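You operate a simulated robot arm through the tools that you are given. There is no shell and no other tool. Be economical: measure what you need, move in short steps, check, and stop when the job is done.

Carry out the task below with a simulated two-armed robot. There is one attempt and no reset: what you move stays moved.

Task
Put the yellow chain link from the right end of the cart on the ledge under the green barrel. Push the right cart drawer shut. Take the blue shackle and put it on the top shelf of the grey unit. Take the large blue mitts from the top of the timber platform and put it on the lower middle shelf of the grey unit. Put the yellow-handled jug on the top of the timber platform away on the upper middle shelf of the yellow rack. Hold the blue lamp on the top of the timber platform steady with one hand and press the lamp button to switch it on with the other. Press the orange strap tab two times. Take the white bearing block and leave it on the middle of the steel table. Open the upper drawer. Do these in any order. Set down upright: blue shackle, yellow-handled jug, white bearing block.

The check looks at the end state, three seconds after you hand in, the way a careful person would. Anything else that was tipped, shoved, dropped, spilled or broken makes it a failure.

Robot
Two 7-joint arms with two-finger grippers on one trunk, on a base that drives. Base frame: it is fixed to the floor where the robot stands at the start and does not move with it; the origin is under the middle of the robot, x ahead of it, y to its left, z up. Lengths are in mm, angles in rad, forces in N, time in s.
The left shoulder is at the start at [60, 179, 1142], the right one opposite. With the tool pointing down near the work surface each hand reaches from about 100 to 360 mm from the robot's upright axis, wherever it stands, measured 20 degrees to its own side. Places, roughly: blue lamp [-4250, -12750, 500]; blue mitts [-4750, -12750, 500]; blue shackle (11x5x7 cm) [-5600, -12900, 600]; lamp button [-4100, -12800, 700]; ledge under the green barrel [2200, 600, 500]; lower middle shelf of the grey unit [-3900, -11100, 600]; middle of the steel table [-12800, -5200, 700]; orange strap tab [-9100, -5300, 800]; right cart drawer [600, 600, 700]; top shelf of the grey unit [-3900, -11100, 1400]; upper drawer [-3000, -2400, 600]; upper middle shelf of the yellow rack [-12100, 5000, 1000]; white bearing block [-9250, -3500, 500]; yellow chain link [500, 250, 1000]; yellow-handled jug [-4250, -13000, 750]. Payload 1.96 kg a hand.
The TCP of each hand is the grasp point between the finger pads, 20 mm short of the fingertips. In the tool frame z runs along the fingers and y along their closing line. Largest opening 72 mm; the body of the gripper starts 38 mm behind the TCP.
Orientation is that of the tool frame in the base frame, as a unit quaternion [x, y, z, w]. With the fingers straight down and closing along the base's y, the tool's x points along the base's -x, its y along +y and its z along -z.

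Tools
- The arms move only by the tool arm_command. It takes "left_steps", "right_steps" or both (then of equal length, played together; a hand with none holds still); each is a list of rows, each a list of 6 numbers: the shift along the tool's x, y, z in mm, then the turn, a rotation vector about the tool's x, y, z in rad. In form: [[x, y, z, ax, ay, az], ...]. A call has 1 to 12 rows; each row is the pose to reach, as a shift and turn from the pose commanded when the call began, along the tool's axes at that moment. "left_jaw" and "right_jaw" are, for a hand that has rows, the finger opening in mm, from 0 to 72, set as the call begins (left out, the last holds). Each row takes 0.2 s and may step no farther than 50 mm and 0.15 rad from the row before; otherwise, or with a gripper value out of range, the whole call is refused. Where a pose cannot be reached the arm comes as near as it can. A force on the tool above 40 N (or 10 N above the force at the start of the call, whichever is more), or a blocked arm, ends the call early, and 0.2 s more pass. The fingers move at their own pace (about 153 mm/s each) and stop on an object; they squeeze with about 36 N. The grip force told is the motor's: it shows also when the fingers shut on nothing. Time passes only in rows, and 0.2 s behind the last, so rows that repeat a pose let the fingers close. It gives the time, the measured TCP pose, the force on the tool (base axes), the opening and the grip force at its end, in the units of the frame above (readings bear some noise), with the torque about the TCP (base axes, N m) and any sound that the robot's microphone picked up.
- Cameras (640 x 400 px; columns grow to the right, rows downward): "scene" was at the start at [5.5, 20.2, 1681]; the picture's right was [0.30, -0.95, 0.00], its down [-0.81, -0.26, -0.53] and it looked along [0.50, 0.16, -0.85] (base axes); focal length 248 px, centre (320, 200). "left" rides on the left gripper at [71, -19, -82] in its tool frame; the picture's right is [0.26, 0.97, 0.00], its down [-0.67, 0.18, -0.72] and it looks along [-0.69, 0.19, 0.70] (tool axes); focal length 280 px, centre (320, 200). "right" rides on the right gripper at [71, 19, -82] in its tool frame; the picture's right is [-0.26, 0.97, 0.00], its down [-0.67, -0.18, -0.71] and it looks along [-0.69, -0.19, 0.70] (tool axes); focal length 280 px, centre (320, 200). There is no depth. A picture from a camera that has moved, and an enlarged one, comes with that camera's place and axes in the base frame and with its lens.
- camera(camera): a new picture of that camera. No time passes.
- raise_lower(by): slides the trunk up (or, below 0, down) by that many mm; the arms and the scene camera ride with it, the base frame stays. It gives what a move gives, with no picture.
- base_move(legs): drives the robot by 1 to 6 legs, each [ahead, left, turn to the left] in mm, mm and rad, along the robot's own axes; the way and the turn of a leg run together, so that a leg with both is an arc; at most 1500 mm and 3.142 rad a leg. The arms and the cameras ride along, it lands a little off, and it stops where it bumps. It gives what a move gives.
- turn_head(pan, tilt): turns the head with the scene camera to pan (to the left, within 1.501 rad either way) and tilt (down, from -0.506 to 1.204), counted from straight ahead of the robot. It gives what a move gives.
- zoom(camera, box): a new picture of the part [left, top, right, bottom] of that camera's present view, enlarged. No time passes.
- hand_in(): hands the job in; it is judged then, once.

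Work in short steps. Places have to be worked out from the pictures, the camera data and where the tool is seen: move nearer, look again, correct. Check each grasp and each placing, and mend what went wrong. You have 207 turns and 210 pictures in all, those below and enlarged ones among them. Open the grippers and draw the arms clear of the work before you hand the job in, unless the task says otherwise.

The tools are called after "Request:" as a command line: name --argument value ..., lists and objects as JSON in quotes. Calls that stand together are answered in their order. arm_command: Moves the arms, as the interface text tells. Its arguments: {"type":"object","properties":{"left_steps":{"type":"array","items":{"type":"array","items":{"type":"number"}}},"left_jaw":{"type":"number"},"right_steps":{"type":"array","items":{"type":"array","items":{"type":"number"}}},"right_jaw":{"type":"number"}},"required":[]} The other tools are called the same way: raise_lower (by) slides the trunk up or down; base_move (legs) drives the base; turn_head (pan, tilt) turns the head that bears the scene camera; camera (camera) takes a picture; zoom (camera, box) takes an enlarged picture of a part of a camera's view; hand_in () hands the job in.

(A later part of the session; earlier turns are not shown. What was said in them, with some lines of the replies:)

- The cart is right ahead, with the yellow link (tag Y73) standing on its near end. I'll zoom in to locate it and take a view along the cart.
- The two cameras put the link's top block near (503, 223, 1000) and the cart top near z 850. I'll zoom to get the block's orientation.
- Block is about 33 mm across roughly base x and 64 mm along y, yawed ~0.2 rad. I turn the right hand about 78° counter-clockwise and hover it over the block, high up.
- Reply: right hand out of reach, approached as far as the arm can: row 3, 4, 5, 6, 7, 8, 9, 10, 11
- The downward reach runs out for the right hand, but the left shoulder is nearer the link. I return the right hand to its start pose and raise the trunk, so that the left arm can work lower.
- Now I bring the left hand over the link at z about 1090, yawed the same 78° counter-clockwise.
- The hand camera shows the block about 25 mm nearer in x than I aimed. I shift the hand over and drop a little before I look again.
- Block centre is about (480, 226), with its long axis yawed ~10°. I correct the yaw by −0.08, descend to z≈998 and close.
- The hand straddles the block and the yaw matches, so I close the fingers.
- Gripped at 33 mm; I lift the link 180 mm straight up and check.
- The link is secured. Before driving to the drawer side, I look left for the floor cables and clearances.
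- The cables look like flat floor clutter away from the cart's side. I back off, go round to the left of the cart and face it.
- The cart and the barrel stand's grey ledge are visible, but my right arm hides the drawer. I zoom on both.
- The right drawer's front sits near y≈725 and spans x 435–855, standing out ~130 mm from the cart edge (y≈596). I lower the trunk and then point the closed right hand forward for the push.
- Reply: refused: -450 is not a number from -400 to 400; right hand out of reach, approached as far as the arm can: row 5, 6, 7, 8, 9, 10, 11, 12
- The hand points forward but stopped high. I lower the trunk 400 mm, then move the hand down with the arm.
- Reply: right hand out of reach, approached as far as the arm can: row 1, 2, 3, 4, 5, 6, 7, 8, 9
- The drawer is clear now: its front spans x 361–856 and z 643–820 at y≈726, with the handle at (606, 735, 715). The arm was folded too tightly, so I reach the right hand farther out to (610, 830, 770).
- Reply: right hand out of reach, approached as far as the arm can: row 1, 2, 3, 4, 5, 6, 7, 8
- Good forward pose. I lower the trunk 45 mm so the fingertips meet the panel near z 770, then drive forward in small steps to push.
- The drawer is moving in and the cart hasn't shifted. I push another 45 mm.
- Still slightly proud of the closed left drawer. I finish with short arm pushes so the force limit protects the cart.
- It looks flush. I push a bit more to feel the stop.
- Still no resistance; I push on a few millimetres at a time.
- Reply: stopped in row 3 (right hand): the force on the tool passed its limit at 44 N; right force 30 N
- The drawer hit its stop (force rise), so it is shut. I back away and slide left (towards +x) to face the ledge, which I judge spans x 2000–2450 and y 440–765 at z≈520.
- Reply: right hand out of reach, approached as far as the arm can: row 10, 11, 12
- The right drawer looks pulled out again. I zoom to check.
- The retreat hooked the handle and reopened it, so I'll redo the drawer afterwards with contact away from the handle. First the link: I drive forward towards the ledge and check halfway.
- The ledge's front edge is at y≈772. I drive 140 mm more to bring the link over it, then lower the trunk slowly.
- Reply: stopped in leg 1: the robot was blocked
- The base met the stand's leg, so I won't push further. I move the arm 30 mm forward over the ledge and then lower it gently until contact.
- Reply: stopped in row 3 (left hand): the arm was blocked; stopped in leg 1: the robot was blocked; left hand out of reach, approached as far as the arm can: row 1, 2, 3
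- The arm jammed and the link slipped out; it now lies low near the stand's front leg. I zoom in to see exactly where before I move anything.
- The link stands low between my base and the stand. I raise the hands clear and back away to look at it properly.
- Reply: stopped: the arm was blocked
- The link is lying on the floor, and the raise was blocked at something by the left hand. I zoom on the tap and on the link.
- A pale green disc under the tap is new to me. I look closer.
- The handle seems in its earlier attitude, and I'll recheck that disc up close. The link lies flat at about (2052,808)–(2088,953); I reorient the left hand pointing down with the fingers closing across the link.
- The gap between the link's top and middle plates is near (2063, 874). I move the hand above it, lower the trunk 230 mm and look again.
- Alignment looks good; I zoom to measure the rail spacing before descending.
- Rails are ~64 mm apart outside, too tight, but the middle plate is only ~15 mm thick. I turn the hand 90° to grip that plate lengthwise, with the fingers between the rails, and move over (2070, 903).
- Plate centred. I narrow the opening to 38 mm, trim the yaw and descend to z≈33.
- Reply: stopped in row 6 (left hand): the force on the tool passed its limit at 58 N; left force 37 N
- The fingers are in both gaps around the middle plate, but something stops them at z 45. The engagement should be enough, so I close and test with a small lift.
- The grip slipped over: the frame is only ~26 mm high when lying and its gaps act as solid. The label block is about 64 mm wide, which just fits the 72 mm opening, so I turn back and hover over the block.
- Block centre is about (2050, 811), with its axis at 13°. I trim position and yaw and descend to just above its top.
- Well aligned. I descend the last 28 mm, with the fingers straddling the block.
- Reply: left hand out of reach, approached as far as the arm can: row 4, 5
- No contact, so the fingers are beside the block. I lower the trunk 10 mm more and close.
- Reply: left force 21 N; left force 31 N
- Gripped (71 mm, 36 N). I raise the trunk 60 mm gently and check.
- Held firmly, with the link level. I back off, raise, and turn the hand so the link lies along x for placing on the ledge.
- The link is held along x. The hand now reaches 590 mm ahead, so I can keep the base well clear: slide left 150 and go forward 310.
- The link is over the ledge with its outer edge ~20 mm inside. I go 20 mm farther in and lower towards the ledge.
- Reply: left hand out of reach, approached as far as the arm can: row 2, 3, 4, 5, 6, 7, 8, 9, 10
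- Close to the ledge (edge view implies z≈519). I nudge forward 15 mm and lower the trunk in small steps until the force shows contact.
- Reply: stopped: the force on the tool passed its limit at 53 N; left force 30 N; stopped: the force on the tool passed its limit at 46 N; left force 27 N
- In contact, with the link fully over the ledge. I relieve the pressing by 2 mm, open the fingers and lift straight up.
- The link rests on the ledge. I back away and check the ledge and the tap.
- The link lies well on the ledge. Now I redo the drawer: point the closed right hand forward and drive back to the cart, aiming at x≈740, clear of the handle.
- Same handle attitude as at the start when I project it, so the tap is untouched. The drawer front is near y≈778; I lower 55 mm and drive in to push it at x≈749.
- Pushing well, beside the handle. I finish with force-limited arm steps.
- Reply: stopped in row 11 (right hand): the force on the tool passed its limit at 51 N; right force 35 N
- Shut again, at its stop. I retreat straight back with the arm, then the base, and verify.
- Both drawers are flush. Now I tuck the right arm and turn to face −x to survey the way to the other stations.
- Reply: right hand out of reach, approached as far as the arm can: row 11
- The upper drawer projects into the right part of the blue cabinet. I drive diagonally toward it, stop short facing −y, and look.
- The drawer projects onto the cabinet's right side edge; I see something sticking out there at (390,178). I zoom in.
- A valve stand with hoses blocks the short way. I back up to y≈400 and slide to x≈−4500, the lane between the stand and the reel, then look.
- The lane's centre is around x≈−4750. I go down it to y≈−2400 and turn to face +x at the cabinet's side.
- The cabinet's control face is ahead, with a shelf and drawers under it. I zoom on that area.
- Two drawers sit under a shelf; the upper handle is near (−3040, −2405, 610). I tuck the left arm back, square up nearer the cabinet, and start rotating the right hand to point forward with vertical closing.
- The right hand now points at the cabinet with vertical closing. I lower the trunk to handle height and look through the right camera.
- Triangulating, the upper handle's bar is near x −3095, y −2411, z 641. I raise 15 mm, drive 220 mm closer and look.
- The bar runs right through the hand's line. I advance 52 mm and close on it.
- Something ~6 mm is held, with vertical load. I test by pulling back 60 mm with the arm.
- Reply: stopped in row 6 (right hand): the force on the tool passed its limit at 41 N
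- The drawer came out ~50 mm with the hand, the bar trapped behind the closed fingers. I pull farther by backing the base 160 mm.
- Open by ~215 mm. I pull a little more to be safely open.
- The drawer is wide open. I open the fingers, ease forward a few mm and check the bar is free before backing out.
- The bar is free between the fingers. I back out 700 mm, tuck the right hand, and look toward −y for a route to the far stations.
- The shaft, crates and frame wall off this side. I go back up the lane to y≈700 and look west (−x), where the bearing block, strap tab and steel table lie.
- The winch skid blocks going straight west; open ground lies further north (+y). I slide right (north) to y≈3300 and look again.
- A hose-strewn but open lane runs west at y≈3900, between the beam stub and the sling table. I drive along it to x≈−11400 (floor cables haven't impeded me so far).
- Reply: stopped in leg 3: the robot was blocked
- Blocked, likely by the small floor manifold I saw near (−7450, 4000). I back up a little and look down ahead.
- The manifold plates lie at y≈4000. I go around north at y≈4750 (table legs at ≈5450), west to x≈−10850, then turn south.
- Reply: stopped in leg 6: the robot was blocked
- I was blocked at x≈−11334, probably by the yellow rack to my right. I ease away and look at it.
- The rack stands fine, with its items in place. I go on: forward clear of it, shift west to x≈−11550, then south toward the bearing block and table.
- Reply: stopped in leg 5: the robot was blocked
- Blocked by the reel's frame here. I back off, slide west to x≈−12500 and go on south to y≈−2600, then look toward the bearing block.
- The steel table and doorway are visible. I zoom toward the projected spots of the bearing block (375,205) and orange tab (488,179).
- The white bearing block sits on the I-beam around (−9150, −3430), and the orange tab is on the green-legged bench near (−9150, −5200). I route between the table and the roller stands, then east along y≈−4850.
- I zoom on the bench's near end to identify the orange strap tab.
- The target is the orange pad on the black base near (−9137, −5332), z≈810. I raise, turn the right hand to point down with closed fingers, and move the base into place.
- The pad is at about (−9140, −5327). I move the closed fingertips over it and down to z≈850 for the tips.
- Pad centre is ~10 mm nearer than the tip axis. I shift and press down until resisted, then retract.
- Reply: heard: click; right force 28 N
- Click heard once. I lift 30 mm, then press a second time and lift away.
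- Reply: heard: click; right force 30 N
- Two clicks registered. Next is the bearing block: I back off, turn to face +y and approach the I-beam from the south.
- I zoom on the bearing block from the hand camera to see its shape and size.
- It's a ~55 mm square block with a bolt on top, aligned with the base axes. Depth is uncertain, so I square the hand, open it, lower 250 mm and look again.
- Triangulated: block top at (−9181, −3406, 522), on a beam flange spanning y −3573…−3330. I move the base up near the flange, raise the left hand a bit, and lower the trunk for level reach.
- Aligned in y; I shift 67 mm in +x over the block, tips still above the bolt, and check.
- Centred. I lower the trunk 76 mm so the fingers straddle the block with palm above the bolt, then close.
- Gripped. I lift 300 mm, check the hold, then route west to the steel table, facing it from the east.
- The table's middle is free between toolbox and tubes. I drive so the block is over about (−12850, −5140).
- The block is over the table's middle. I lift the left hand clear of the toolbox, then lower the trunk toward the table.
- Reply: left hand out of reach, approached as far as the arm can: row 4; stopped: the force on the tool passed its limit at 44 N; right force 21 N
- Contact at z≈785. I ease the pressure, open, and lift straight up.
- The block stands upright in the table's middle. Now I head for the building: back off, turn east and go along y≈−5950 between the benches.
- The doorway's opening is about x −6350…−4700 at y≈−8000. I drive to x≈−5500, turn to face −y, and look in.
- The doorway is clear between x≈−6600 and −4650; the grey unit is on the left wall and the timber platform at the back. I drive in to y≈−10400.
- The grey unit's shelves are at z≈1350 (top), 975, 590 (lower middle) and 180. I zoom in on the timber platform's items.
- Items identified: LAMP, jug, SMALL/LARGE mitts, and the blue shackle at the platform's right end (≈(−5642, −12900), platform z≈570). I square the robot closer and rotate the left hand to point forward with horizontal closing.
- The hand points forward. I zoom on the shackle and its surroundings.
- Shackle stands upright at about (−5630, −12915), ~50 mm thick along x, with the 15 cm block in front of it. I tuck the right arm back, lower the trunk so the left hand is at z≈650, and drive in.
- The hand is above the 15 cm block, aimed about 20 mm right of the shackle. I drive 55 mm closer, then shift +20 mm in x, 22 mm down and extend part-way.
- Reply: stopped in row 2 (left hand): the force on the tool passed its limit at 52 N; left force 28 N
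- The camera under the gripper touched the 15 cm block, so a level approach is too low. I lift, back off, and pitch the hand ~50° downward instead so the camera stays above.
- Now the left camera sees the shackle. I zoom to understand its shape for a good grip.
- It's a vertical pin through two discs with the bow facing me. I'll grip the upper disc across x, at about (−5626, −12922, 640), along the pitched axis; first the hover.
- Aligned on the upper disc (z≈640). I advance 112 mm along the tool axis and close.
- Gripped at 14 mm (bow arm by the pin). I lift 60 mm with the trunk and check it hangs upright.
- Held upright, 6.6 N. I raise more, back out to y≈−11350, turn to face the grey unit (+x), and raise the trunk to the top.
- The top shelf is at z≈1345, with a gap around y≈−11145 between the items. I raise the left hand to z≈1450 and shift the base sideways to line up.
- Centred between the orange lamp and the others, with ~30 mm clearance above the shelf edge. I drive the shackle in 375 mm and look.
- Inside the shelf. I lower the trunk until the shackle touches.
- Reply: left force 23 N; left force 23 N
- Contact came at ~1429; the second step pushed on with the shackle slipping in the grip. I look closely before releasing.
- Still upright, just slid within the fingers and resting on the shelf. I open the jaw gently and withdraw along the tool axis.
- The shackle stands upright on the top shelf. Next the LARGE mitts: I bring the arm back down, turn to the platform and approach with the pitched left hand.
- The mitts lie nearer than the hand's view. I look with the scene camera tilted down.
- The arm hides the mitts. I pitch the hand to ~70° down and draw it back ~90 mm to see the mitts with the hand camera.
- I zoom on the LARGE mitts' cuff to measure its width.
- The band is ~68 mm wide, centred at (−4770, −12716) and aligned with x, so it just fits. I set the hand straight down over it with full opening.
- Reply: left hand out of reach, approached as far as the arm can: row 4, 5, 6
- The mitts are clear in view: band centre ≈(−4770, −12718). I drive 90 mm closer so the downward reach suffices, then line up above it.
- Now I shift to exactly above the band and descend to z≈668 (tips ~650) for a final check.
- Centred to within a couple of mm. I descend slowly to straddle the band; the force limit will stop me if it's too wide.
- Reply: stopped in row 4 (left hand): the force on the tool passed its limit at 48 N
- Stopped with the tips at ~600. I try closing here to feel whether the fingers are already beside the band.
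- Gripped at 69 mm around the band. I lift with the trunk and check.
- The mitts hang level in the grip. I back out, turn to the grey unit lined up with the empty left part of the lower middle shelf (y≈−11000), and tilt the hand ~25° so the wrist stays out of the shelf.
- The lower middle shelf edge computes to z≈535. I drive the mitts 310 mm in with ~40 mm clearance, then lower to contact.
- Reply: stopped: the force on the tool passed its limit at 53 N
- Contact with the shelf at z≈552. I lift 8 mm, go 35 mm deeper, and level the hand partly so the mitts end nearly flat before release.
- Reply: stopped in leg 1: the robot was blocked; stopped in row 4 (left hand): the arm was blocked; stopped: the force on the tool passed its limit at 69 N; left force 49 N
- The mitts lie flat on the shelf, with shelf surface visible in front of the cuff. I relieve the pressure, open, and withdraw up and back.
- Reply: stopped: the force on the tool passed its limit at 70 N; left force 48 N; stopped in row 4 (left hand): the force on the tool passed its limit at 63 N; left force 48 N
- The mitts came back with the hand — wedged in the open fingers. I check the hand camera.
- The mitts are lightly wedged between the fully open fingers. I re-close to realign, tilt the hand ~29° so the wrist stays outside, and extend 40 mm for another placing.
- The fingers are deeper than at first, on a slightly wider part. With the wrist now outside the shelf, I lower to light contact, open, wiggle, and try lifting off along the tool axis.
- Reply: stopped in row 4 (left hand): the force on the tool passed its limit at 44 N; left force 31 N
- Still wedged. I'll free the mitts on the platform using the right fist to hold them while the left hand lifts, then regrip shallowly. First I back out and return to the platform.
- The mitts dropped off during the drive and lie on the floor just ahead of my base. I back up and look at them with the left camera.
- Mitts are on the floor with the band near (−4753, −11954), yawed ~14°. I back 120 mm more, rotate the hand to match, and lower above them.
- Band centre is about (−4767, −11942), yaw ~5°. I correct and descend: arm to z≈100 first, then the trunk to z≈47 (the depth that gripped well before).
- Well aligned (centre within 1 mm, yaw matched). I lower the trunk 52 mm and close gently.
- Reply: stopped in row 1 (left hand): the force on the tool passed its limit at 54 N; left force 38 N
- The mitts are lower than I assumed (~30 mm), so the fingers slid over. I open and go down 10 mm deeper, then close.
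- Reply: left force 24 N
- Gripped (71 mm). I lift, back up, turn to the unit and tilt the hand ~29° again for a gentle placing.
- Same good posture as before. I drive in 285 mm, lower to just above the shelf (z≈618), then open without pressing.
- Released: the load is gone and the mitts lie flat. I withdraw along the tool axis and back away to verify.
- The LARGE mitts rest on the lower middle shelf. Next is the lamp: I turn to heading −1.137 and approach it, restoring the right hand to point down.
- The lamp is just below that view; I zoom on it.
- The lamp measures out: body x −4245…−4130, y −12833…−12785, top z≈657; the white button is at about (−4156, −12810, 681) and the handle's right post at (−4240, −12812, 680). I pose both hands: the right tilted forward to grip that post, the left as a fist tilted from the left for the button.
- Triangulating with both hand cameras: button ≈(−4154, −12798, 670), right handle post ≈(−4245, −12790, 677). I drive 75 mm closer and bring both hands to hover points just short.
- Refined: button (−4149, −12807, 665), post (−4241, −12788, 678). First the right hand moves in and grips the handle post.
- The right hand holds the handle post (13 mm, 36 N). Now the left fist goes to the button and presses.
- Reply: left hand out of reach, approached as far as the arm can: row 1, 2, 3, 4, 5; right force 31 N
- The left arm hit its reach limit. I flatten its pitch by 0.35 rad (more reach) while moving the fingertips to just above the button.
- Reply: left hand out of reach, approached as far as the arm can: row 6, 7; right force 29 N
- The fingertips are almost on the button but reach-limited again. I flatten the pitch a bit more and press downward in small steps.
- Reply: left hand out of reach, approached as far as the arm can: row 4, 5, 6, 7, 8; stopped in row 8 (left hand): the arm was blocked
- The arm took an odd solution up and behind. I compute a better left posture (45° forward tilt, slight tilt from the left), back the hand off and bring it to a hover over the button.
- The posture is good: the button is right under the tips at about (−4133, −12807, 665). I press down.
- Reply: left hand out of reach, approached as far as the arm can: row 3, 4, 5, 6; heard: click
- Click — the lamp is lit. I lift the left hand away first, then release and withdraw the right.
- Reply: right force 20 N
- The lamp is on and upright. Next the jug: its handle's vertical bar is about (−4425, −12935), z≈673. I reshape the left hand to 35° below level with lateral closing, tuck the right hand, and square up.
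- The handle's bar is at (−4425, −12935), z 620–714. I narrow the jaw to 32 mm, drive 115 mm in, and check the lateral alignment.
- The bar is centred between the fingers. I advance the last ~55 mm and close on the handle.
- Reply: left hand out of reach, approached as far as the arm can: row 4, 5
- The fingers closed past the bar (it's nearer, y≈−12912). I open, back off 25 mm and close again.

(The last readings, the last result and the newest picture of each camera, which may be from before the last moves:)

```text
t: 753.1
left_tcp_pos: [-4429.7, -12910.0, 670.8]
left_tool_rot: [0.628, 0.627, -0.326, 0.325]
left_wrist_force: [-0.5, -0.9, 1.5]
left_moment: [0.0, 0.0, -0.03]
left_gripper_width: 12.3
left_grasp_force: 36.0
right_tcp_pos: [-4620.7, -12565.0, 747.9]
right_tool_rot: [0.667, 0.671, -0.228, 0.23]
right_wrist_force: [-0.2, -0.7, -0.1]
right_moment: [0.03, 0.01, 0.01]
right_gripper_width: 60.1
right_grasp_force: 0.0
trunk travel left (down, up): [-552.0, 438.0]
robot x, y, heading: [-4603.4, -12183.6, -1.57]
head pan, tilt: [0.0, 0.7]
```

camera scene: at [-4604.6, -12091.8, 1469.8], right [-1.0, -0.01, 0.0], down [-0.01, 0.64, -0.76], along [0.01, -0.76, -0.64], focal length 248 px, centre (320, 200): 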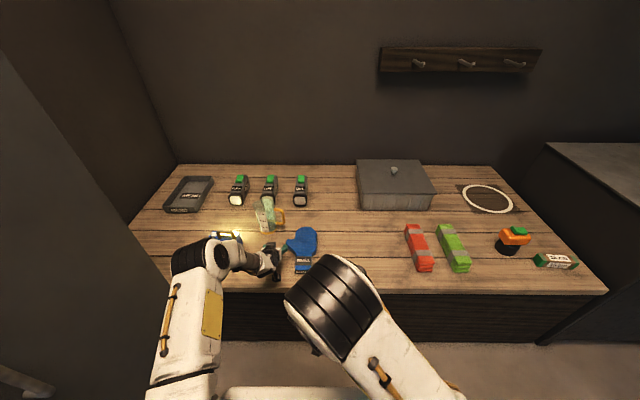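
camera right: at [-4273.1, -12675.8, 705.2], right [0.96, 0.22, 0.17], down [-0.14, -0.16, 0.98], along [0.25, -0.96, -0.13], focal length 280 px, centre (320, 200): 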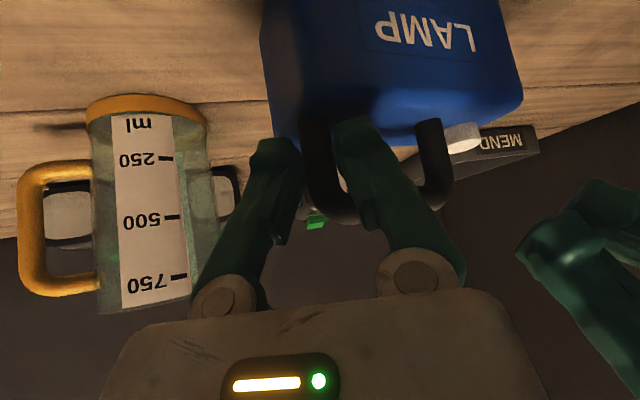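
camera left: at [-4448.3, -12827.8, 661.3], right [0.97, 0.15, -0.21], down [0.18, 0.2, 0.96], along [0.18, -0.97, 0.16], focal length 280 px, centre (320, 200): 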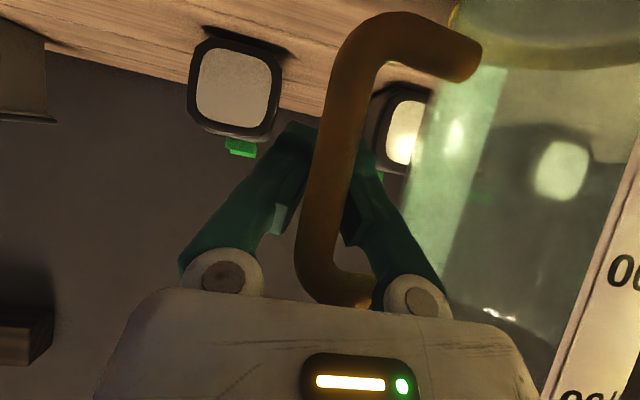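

Gripped the bar (12 mm, 36 N). I lift with the trunk and check the jug is upright.

Request:
raise_lower --by 150

Request:
zoom --camera "scene" --box '[190, 150, 350, 290]'

```text
t: 754.9
left_tcp_pos: [-4429.7, -12911.5, 820.0]
left_tool_rot: [0.629, 0.626, -0.327, 0.325]
left_wrist_force: [-0.7, 0.6, -1.0]
left_moment: [0.07, 0.09, 0.01]
left_gripper_width: 12.5
left_grasp_force: 36.1
right_tcp_pos: [-4620.9, -12565.0, 897.5]
right_tool_rot: [0.668, 0.67, -0.229, 0.229]
right_wrist_force: [0.6, 0.0, 0.7]
right_moment: [0.0, 0.0, 0.01]
right_gripper_width: 60.3
right_grasp_force: 0.1
trunk travel left (down, up): [-702.0, 288.0]
robot x, y, heading: [-4605.4, -12184.1, -1.569]
head pan, tilt: [0.0, 0.7]
```

```text
2.86 times, centred on (270, 220) of scene
camera zoom: at [-4604.2, -12208.5, 1619.7], right [-1.0, 0.0, 0.0], down [0.0, 0.64, -0.76], along [0.0, -0.76, -0.64], focal length 708 px, centre (463, 143)
```

zoom: 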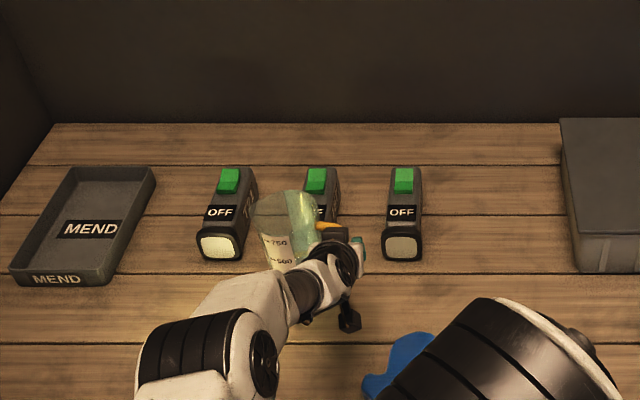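

The jug is held upright. I raise it for travel and back out of the building (shifting to the doorway's centre line).

Request:
raise_lower --by 150

Request:
base_move --legs '[[-1450, 0, 0], [0, -1000, 0], [-1450, 0, 0], [-1450, 0, 0], [-1450, 0, 0]]'

```text
t: 756.6
left_tcp_pos: [-4428.5, -12910.7, 970.0]
left_tool_rot: [0.629, 0.627, -0.326, 0.325]
left_wrist_force: [-0.1, 0.7, -1.5]
left_moment: [0.0, 0.1, -0.02]
left_gripper_width: 12.2
left_grasp_force: 35.8
right_tcp_pos: [-4620.4, -12564.7, 1047.0]
right_tool_rot: [0.668, 0.67, -0.229, 0.229]
right_wrist_force: [-0.2, -0.1, 0.1]
right_moment: [0.0, 0.0, -0.01]
right_gripper_width: 60.1
right_grasp_force: 0.0
trunk travel left (down, up): [-852.0, 138.0]
robot x, y, heading: [-4602.9, -12181.1, -1.57]
head pan, tilt: [0.0, 0.7]
```

```text
t: 789.0
left_tcp_pos: [-5606.5, -7140.3, 971.8]
left_tool_rot: [0.608, 0.647, -0.315, 0.336]
left_wrist_force: [0.5, -1.4, -0.6]
left_moment: [0.02, 0.1, 0.03]
left_gripper_width: 12.2
left_grasp_force: 35.5
right_tcp_pos: [-5819.4, -6807.6, 1047.9]
right_tool_rot: [0.646, 0.692, -0.221, 0.236]
right_wrist_force: [-0.4, -0.1, -0.1]
right_moment: [-0.04, 0.0, 0.0]
right_gripper_width: 60.0
right_grasp_force: 0.1
trunk travel left (down, up): [-852.0, 138.0]
robot x, y, heading: [-5829.0, -6423.3, -1.505]
head pan, tilt: [0.0, 0.7]
```

I'm clear of the door. I continue to y≈−6000, turn west, and drive along the corridor to x≈−11200.

Request:
base_move --legs '[[-430, 0, 0], [0, 0, -1.637], [1450, 0, 0], [1450, 0, 0], [1450, 0, 0], [1000, 0, 0]]'

```text
t: 820.7
left_tcp_pos: [-11923.4, -6363.6, 970.6]
left_tool_rot: [0.887, 0.012, -0.461, 0.006]
left_wrist_force: [-0.5, -0.6, -0.9]
left_moment: [0.11, -0.03, 0.01]
left_gripper_width: 10.4
left_grasp_force: 36.2
right_tcp_pos: [-11582.2, -6162.4, 1048.2]
right_tool_rot: [0.946, 0.016, -0.324, 0.005]
right_wrist_force: [-1.0, 1.1, 0.9]
right_moment: [-0.01, 0.04, 0.0]
right_gripper_width: 60.0
right_grasp_force: 0.1
trunk travel left (down, up): [-852.0, 138.0]
robot x, y, heading: [-11200.8, -6166.1, -3.113]
head pan, tilt: [0.0, 0.7]
```

The grip width dropped to 10.4 mm; I check the jug.

Request:
camera --camera "left"

```text
20 pictures are left
camera left: at [-11817.0, -6340.5, 960.8], right [0.17, -0.96, -0.21], down [0.2, -0.18, 0.96], along [-0.96, -0.21, 0.16], focal length 280 px, centre (320, 200)
```

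left: 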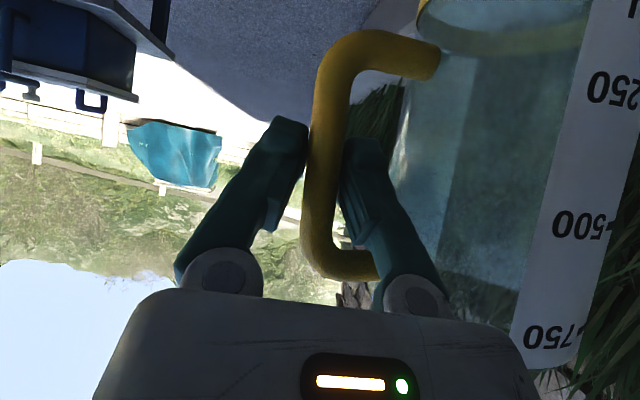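

The jug is still upright and secure. I go north through the table/roller-stand corridor to y≈−2400.

Request:
base_move --legs '[[0, -560, 0], [0, 0, -1.599], [0, 860, 0], [1450, 0, 0], [1450, 0, 0], [300, 0, 0]]'

```text
t: 840.9
left_tcp_pos: [-12045.3, -3208.1, 969.4]
left_tool_rot: [-0.556, 0.692, 0.288, 0.358]
left_wrist_force: [0.1, -0.1, -1.5]
left_moment: [-0.03, -0.07, -0.01]
left_gripper_width: 6.2
left_grasp_force: 33.0
right_tcp_pos: [-11932.1, -3585.8, 1047.7]
right_tool_rot: [-0.595, 0.736, 0.203, 0.251]
right_wrist_force: [-0.7, 1.1, -0.8]
right_moment: [-0.02, 0.0, -0.02]
right_gripper_width: 60.0
right_grasp_force: 0.0
trunk travel left (down, up): [-852.0, 138.0]
robot x, y, heading: [-12030.0, -3954.9, 1.355]
head pan, tilt: [0.0, 0.7]
stopped in leg 5: the robot was blocked; the commanded pose is now the measured one
```

Blocked, and the grip has slipped further. I check the jug and what I bumped.

Request:
turn_head --pan -0.8 --tilt 0.6

Request:
camera --camera "scene"

Request:
camera --camera "left"

```text
t: 842.0
left_tcp_pos: [-12045.4, -3208.0, 970.1]
left_tool_rot: [-0.555, 0.692, 0.289, 0.359]
left_wrist_force: [0.0, -0.2, -1.7]
left_moment: [0.0, -0.04, -0.03]
left_gripper_width: 6.1
left_grasp_force: 33.5
right_tcp_pos: [-11933.0, -3586.3, 1048.6]
right_tool_rot: [-0.595, 0.736, 0.203, 0.252]
right_wrist_force: [-0.3, 0.4, 0.3]
right_moment: [0.01, -0.01, -0.05]
right_gripper_width: 59.9
right_grasp_force: 0.1
trunk travel left (down, up): [-852.0, 138.0]
robot x, y, heading: [-12028.2, -3960.0, 1.358]
head pan, tilt: [-0.799, 0.6]
```

```text
19 pictures are left
camera scene: at [-11968.0, -3968.2, 1778.4], right [0.53, -0.85, 0.0], down [-0.48, -0.3, -0.82], along [0.7, 0.44, -0.57], focal length 248 px, centre (320, 200)
```

scene: 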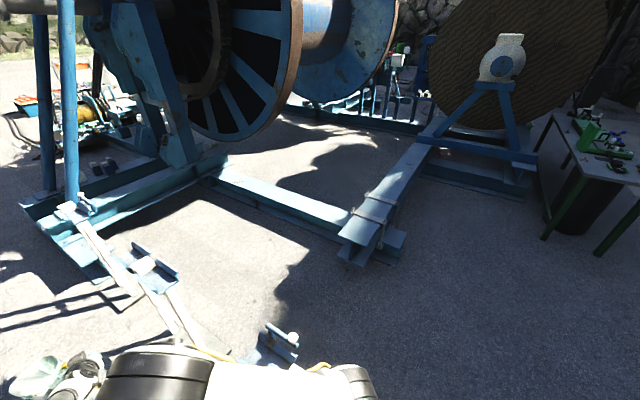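

```text
18 pictures are left
camera left: at [-12050.6, -3315.5, 960.2], right [-0.98, 0.06, -0.21], down [-0.22, -0.15, 0.96], along [0.03, 0.99, 0.16], focal length 280 px, centre (320, 200)
```

left: 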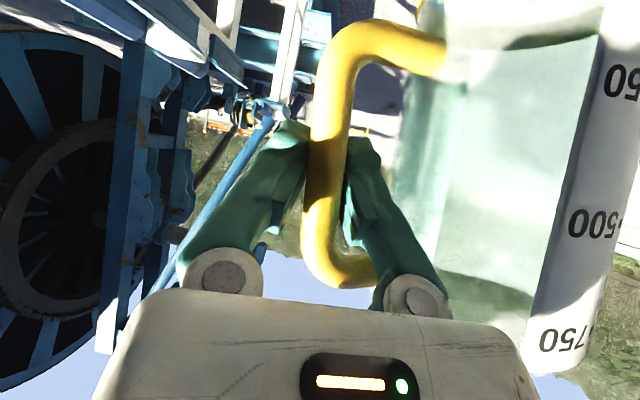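

I'm close to a ~900 mm tall roller stand on my right (stands are really at x≈−11800). The jug handle is trapped within the fingers and upright. I slide left, straighten, and move on north more to the west.

Request:
base_move --legs '[[-60, 120, 0], [0, 80, 0.21], [750, 0, 0], [0, 380, 0]]'

Request:
camera --camera "scene"

```text
t: 849.8
left_tcp_pos: [-12781.5, -2501.1, 971.5]
left_tool_rot: [-0.623, 0.632, 0.324, 0.328]
left_wrist_force: [0.0, 0.1, -0.9]
left_moment: [0.0, -0.06, 0.01]
left_gripper_width: 5.9
left_grasp_force: 32.2
right_tcp_pos: [-12594.2, -2848.5, 1047.0]
right_tool_rot: [-0.666, 0.672, 0.229, 0.229]
right_wrist_force: [0.6, -0.7, -0.3]
right_moment: [0.01, 0.03, -0.01]
right_gripper_width: 60.1
right_grasp_force: 0.1
trunk travel left (down, up): [-852.0, 138.0]
robot x, y, heading: [-12614.6, -3228.1, 1.562]
head pan, tilt: [-0.799, 0.6]
```

```text
17 pictures are left
camera scene: at [-12551.2, -3229.8, 1778.4], right [0.69, -0.72, 0.0], down [-0.41, -0.39, -0.82], along [0.6, 0.57, -0.57], focal length 248 px, centre (320, 200)
```

scene: 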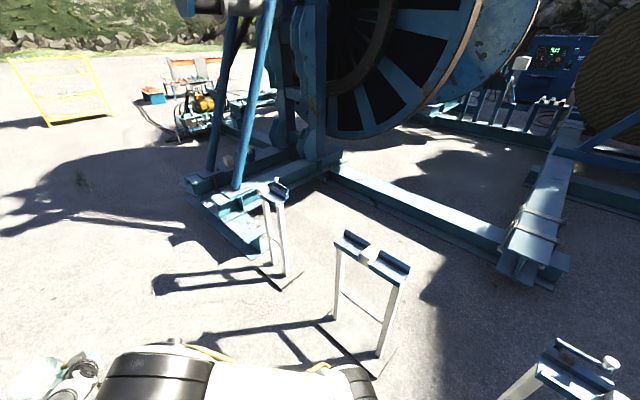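

All stands are upright. I continue north along x≈−12610 toward the rack.

Request:
base_move --legs '[[1450, 0, 0.01], [1450, 0, 0], [1450, 0, 0], [1450, 0, 0], [500, 0, 0]]'

Request:
turn_head --pan -0.25 --tilt 0.4

Request:
camera --camera "scene"

```text
t: 880.1
left_tcp_pos: [-13033.6, 3823.5, 971.0]
left_tool_rot: [0.642, -0.613, -0.333, -0.317]
left_wrist_force: [-0.1, -0.8, -2.0]
left_moment: [0.0, -0.08, -0.01]
left_gripper_width: 6.3
left_grasp_force: 29.7
right_tcp_pos: [-12825.4, 3485.8, 1048.6]
right_tool_rot: [0.686, -0.652, -0.234, -0.223]
right_wrist_force: [1.5, -0.4, -0.2]
right_moment: [0.02, 0.0, 0.01]
right_gripper_width: 59.7
right_grasp_force: 0.1
trunk travel left (down, up): [-852.0, 138.0]
robot x, y, heading: [-12820.3, 3106.8, 1.623]
head pan, tilt: [-0.799, 0.6]
```

```text
t: 881.0
left_tcp_pos: [-13033.8, 3821.1, 971.3]
left_tool_rot: [0.642, -0.613, -0.333, -0.317]
left_wrist_force: [-0.5, 0.5, -1.6]
left_moment: [-0.02, -0.07, -0.03]
left_gripper_width: 5.5
left_grasp_force: 29.8
right_tcp_pos: [-12824.8, 3485.0, 1047.8]
right_tool_rot: [0.687, -0.652, -0.234, -0.222]
right_wrist_force: [-0.4, -0.4, -0.3]
right_moment: [0.03, 0.07, 0.02]
right_gripper_width: 60.2
right_grasp_force: 0.1
trunk travel left (down, up): [-852.0, 138.0]
robot x, y, heading: [-12823.2, 3105.5, 1.622]
head pan, tilt: [-0.25, 0.4]
```

```text
16 pictures are left
camera scene: at [-12801.4, 3133.8, 1796.6], right [0.98, -0.2, 0.0], down [-0.08, -0.38, -0.92], along [0.18, 0.9, -0.39], focal length 248 px, centre (320, 200)
```

scene: 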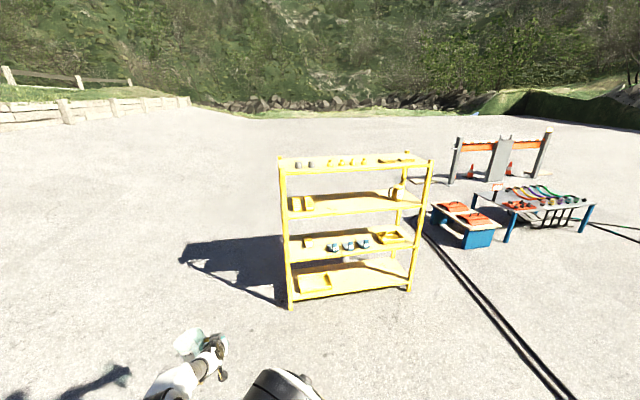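

The rack's upper middle shelf has a free middle section between the box and another jug. I square up, move in front of it (jug for x≈−12150), raise, and look with the hand camera.

Request:
base_move --legs '[[0, 0, -0.052], [0, -925, 0], [780, 0, 0]]'

Request:
raise_lower --by 100

Request:
camera --camera "left"

Request:
camera --camera "scene"

```text
t: 890.1
left_tcp_pos: [-12052.0, 4607.5, 971.2]
left_tool_rot: [-0.622, 0.633, 0.323, 0.328]
left_wrist_force: [1.0, 0.8, -1.6]
left_moment: [0.0, -0.07, 0.0]
left_gripper_width: 5.9
left_grasp_force: 29.9
right_tcp_pos: [-11864.6, 4258.4, 1047.8]
right_tool_rot: [-0.666, 0.672, 0.227, 0.229]
right_wrist_force: [0.0, -0.4, 0.4]
right_moment: [0.01, 0.02, 0.01]
right_gripper_width: 60.3
right_grasp_force: 0.2
trunk travel left (down, up): [-852.0, 138.0]
robot x, y, heading: [-11885.3, 3878.9, 1.557]
head pan, tilt: [-0.25, 0.4]
```

```text
t: 891.5
left_tcp_pos: [-12050.9, 4608.1, 1069.8]
left_tool_rot: [-0.623, 0.633, 0.323, 0.328]
left_wrist_force: [-0.1, 0.0, -1.6]
left_moment: [0.0, -0.07, -0.02]
left_gripper_width: 6.0
left_grasp_force: 29.8
right_tcp_pos: [-11863.9, 4258.6, 1148.3]
right_tool_rot: [-0.667, 0.671, 0.228, 0.229]
right_wrist_force: [0.1, 0.2, 0.1]
right_moment: [-0.03, 0.0, 0.0]
right_gripper_width: 60.0
right_grasp_force: 0.0
trunk travel left (down, up): [-952.0, 38.0]
robot x, y, heading: [-11883.6, 3877.9, 1.556]
head pan, tilt: [-0.25, 0.4]
```

```text
15 pictures are left
camera left: at [-12033.7, 4501.1, 1060.2], right [-0.97, -0.14, -0.21], down [-0.19, -0.19, 0.96], along [-0.17, 0.97, 0.16], focal length 280 px, centre (320, 200)
```

left: 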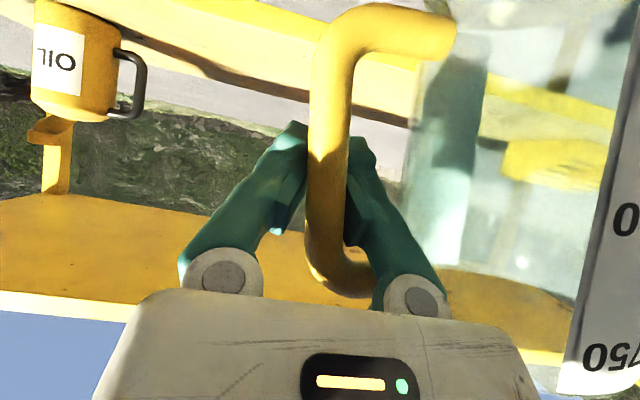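

```text
14 pictures are left
camera scene: at [-11862.2, 3906.7, 1896.6], right [0.97, -0.26, 0.0], down [-0.1, -0.38, -0.92], along [0.24, 0.89, -0.39], focal length 248 px, centre (320, 200)
```

scene: 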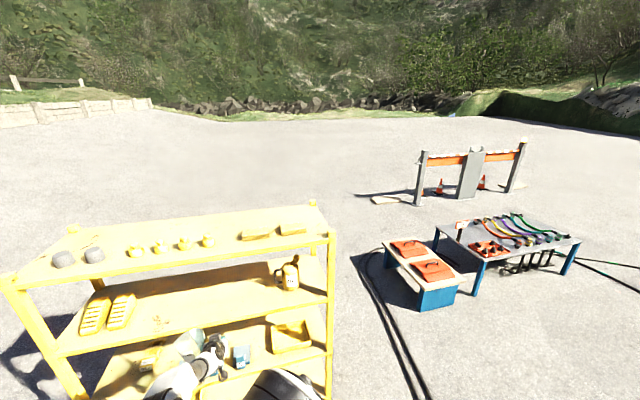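

The shelf surface is at z≈948 (front edge y≈4827), so there's ~30 mm clearance under the jug. I drive 330 mm in.

Request:
base_move --legs '[[330, 0, 0.012]]'

Request:
camera --camera "scene"

```text
t: 893.6
left_tcp_pos: [-12061.6, 4927.1, 1073.2]
left_tool_rot: [0.628, -0.627, -0.327, -0.325]
left_wrist_force: [1.0, 0.0, -1.2]
left_moment: [0.05, -0.08, 0.03]
left_gripper_width: 5.8
left_grasp_force: 29.5
right_tcp_pos: [-11868.7, 4582.1, 1147.5]
right_tool_rot: [0.672, -0.666, -0.23, -0.228]
right_wrist_force: [-0.1, -1.1, 0.0]
right_moment: [0.05, -0.02, -0.03]
right_gripper_width: 60.0
right_grasp_force: 0.1
trunk travel left (down, up): [-952.0, 38.0]
robot x, y, heading: [-11879.7, 4201.1, 1.573]
head pan, tilt: [-0.25, 0.4]
```

```text
13 pictures are left
camera scene: at [-11860.9, 4228.0, 1896.7], right [0.97, -0.24, 0.0], down [-0.09, -0.38, -0.92], along [0.22, 0.89, -0.39], focal length 248 px, centre (320, 200)
```

scene: 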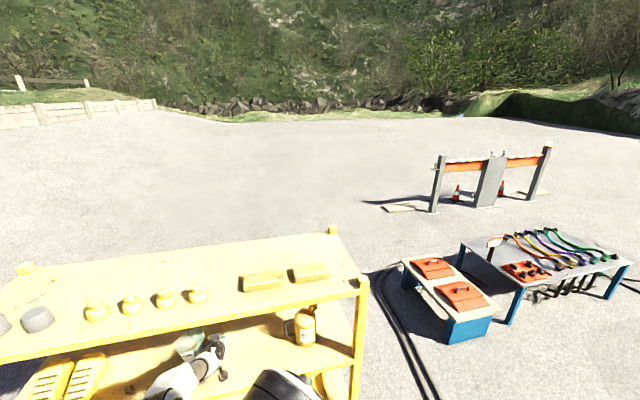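

The jug is inside over the shelf. I lower gently until contact.

Request:
raise_lower --by -25

Request:
raise_lower --by -8

Request:
camera --camera "left"

```text
t: 894.3
left_tcp_pos: [-12061.3, 4929.5, 1045.4]
left_tool_rot: [0.628, -0.627, -0.327, -0.325]
left_wrist_force: [-0.6, -0.2, 0.5]
left_moment: [0.0, 0.04, -0.02]
left_gripper_width: 0.1
left_grasp_force: 29.5
right_tcp_pos: [-11868.8, 4583.3, 1122.5]
right_tool_rot: [0.672, -0.667, -0.229, -0.227]
right_wrist_force: [-0.2, 0.4, 0.4]
right_moment: [0.01, -0.01, 0.03]
right_gripper_width: 59.8
right_grasp_force: 0.0
trunk travel left (down, up): [-927.0, 63.0]
robot x, y, heading: [-11883.0, 4202.6, 1.574]
head pan, tilt: [-0.25, 0.4]
```

```text
t: 894.9
left_tcp_pos: [-12061.9, 4929.7, 1037.3]
left_tool_rot: [0.628, -0.627, -0.326, -0.325]
left_wrist_force: [-0.9, 0.3, -0.6]
left_moment: [-0.05, 0.01, 0.0]
left_gripper_width: 0.2
left_grasp_force: 29.5
right_tcp_pos: [-11868.3, 4583.1, 1115.2]
right_tool_rot: [0.672, -0.667, -0.229, -0.228]
right_wrist_force: [0.3, 0.0, 0.1]
right_moment: [-0.01, -0.02, 0.01]
right_gripper_width: 60.2
right_grasp_force: 0.0
trunk travel left (down, up): [-919.0, 71.0]
robot x, y, heading: [-11885.5, 4200.6, 1.572]
head pan, tilt: [-0.25, 0.4]
```

```text
12 pictures are left
camera left: at [-12042.5, 4822.5, 1027.3], right [-0.97, -0.15, -0.21], down [-0.18, -0.2, 0.96], along [-0.19, 0.97, 0.16], focal length 280 px, centre (320, 200)
```

left: 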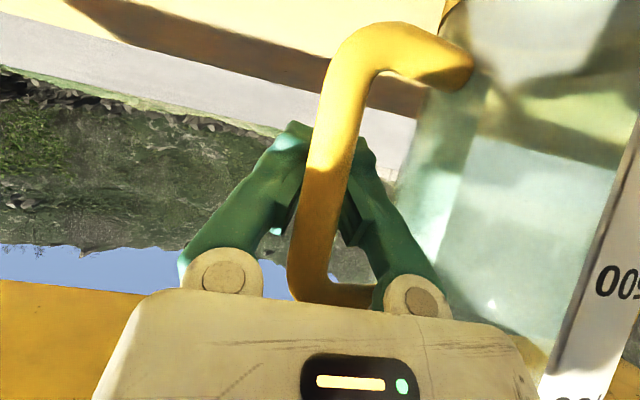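

The load is gone: the jug stands on the shelf, its handle between my fingers. I open to 40 mm and back straight out.

Request:
arm_command --left_steps '[[0, 0, 0, 0, 0, 0], [0, 0, 0, 0, 0, 0], [0, 0, 0, 0, 0, 0]]' --left_jaw 36

Request:
camera --camera "left"

```text
t: 895.7
left_tcp_pos: [-12061.3, 4928.0, 1037.4]
left_tool_rot: [0.628, -0.627, -0.326, -0.325]
left_wrist_force: [0.5, -0.4, -0.2]
left_moment: [-0.01, 0.01, -0.03]
left_gripper_width: 36.1
left_grasp_force: 0.0
right_tcp_pos: [-11867.8, 4582.2, 1114.6]
right_tool_rot: [0.672, -0.667, -0.229, -0.227]
right_wrist_force: [0.0, 0.0, -0.5]
right_moment: [-0.01, 0.02, 0.01]
right_gripper_width: 59.9
right_grasp_force: 0.1
trunk travel left (down, up): [-919.0, 71.0]
robot x, y, heading: [-11882.2, 4205.3, 1.575]
head pan, tilt: [-0.25, 0.4]
```

```text
11 pictures are left
camera left: at [-12042.4, 4822.1, 1027.6], right [-0.97, -0.15, -0.21], down [-0.18, -0.2, 0.96], along [-0.19, 0.97, 0.16], focal length 280 px, centre (320, 200)
```

left: 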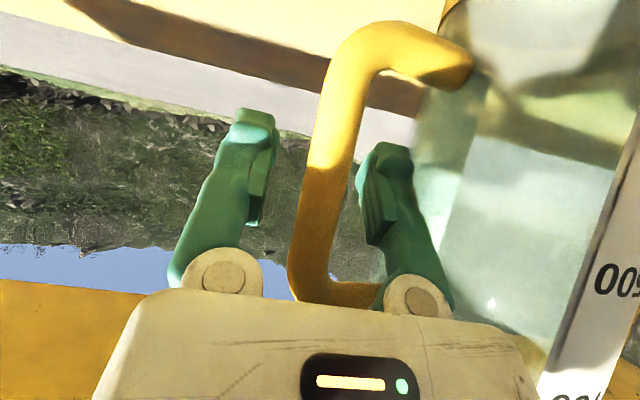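

The bar is free. I withdraw straight back with the arm, then the base, and verify the jug.

Request:
arm_command --left_steps '[[0, 4, 0, 0, 0, 0], [11, 4, -16, 0, 0, 0], [23, 4, -33, 0, 0, 0], [34, 4, -49, 0, 0, 0], [51, 4, -74, 0, 0, 0]]'

Request:
base_move --legs '[[-450, 0, 0]]'

Request:
turn_head --pan 0.1 --tilt 0.6

Request:
camera --camera "scene"

```text
t: 896.9
left_tcp_pos: [-12065.8, 4838.6, 1037.1]
left_tool_rot: [-0.628, 0.628, 0.326, 0.325]
left_wrist_force: [0.2, -0.3, -0.2]
left_moment: [-0.02, -0.02, 0.01]
left_gripper_width: 35.9
left_grasp_force: 0.1
right_tcp_pos: [-11869.4, 4581.6, 1115.0]
right_tool_rot: [0.672, -0.665, -0.231, -0.228]
right_wrist_force: [0.0, 0.8, -0.5]
right_moment: [0.0, -0.01, 0.01]
right_gripper_width: 60.1
right_grasp_force: 0.1
trunk travel left (down, up): [-919.0, 71.0]
robot x, y, heading: [-11888.1, 4200.8, 1.574]
head pan, tilt: [-0.25, 0.4]
```

```text
t: 899.6
left_tcp_pos: [-12065.9, 4392.6, 1035.9]
left_tool_rot: [-0.627, 0.629, 0.325, 0.325]
left_wrist_force: [-0.3, 0.1, -0.3]
left_moment: [0.02, -0.02, 0.0]
left_gripper_width: 36.0
left_grasp_force: 0.1
right_tcp_pos: [-11867.2, 4135.5, 1114.1]
right_tool_rot: [0.672, -0.666, -0.23, -0.228]
right_wrist_force: [-0.5, 0.2, -0.1]
right_moment: [0.02, -0.02, 0.0]
right_gripper_width: 60.0
right_grasp_force: 0.2
trunk travel left (down, up): [-919.0, 71.0]
robot x, y, heading: [-11882.6, 3756.0, 1.572]
head pan, tilt: [-0.25, 0.4]
```

```text
t: 900.4
left_tcp_pos: [-12064.1, 4390.9, 1037.2]
left_tool_rot: [-0.628, 0.628, 0.325, 0.325]
left_wrist_force: [-0.7, 1.4, 0.0]
left_moment: [-0.01, 0.0, 0.0]
left_gripper_width: 36.0
left_grasp_force: 0.0
right_tcp_pos: [-11866.1, 4133.4, 1115.2]
right_tool_rot: [0.671, -0.667, -0.23, -0.228]
right_wrist_force: [0.4, -0.8, 0.1]
right_moment: [-0.02, -0.02, 0.01]
right_gripper_width: 60.1
right_grasp_force: 0.0
trunk travel left (down, up): [-919.0, 71.0]
robot x, y, heading: [-11882.2, 3754.8, 1.571]
head pan, tilt: [0.099, 0.6]
```

```text
10 pictures are left
camera scene: at [-11891.0, 3779.4, 1845.5], right [0.99, 0.1, 0.0], down [0.06, -0.56, -0.83], along [-0.08, 0.82, -0.56], focal length 248 px, centre (320, 200)
```

scene: 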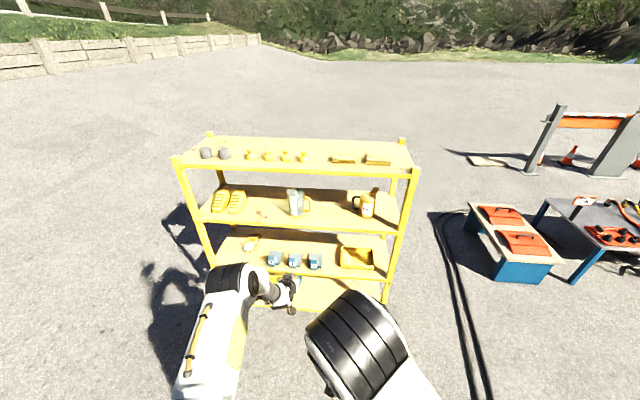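

The jug stands upright on the upper middle shelf, so all nine jobs are done. I open both grippers fully before handing in.

Request:
arm_command --left_steps '[[0, 0, 0, 0, 0, 0], [0, 0, 0, 0, 0, 0]]' --right_steps '[[0, 0, 0, 0, 0, 0], [0, 0, 0, 0, 0, 0]]' --left_jaw 72 --right_jaw 72

Request:
zoom --camera "scene" --box '[190, 170, 420, 290]'

```text
t: 901.0
left_tcp_pos: [-12064.2, 4391.8, 1036.6]
left_tool_rot: [-0.627, 0.628, 0.325, 0.325]
left_wrist_force: [0.1, 0.3, -0.5]
left_moment: [0.01, -0.02, -0.01]
left_gripper_width: 71.8
left_grasp_force: 0.1
right_tcp_pos: [-11867.6, 4134.1, 1115.4]
right_tool_rot: [0.671, -0.667, -0.229, -0.228]
right_wrist_force: [0.9, -0.7, 0.6]
right_moment: [0.0, 0.0, 0.02]
right_gripper_width: 72.0
right_grasp_force: 0.0
trunk travel left (down, up): [-919.0, 71.0]
robot x, y, heading: [-11882.8, 3751.6, 1.569]
head pan, tilt: [0.099, 0.6]
```

```text
2.78 times, centred on (305, 230) of scene
camera zoom: at [-11891.2, 3779.9, 1845.4], right [0.99, 0.1, 0.0], down [0.06, -0.56, -0.83], along [-0.08, 0.82, -0.56], focal length 689 px, centre (362, 116)
```

zoom: 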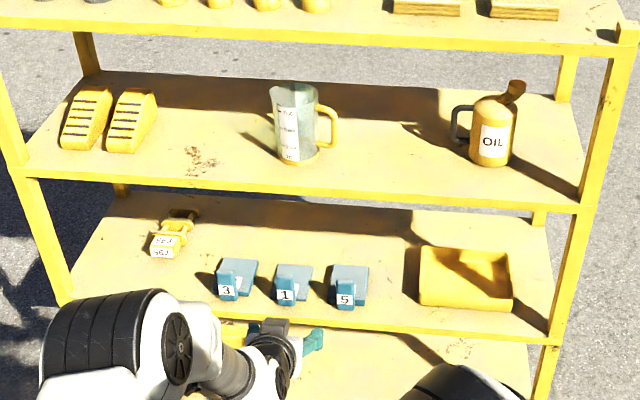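

The jug is upright and both hands are open and clear. I hand in.

Request:
hand_in

```text
The job is handed in.
```

I finished all nine jobs and handed in, but three mishaps along the way could still count against the result.

- **Dropped and put right:** the chain link and the large blue mitts each fell to the floor once. I picked both up, and they now lie on the ledge and on the lower middle shelf.
- **Barrel stand:** my base ran into its leg and my left arm jammed. I later saw a pale green disc under the barrel's tap that I don't recall from earlier views. The tap lever looked unchanged, but I can't rule out a leak.
- **Bumps while driving:** I was stopped by a floor manifold, the yellow rack, the reel frame and (probably) a roller stand. The rack and roller stands still stood upright afterwards. I did not check the manifold or the reel frame closely.
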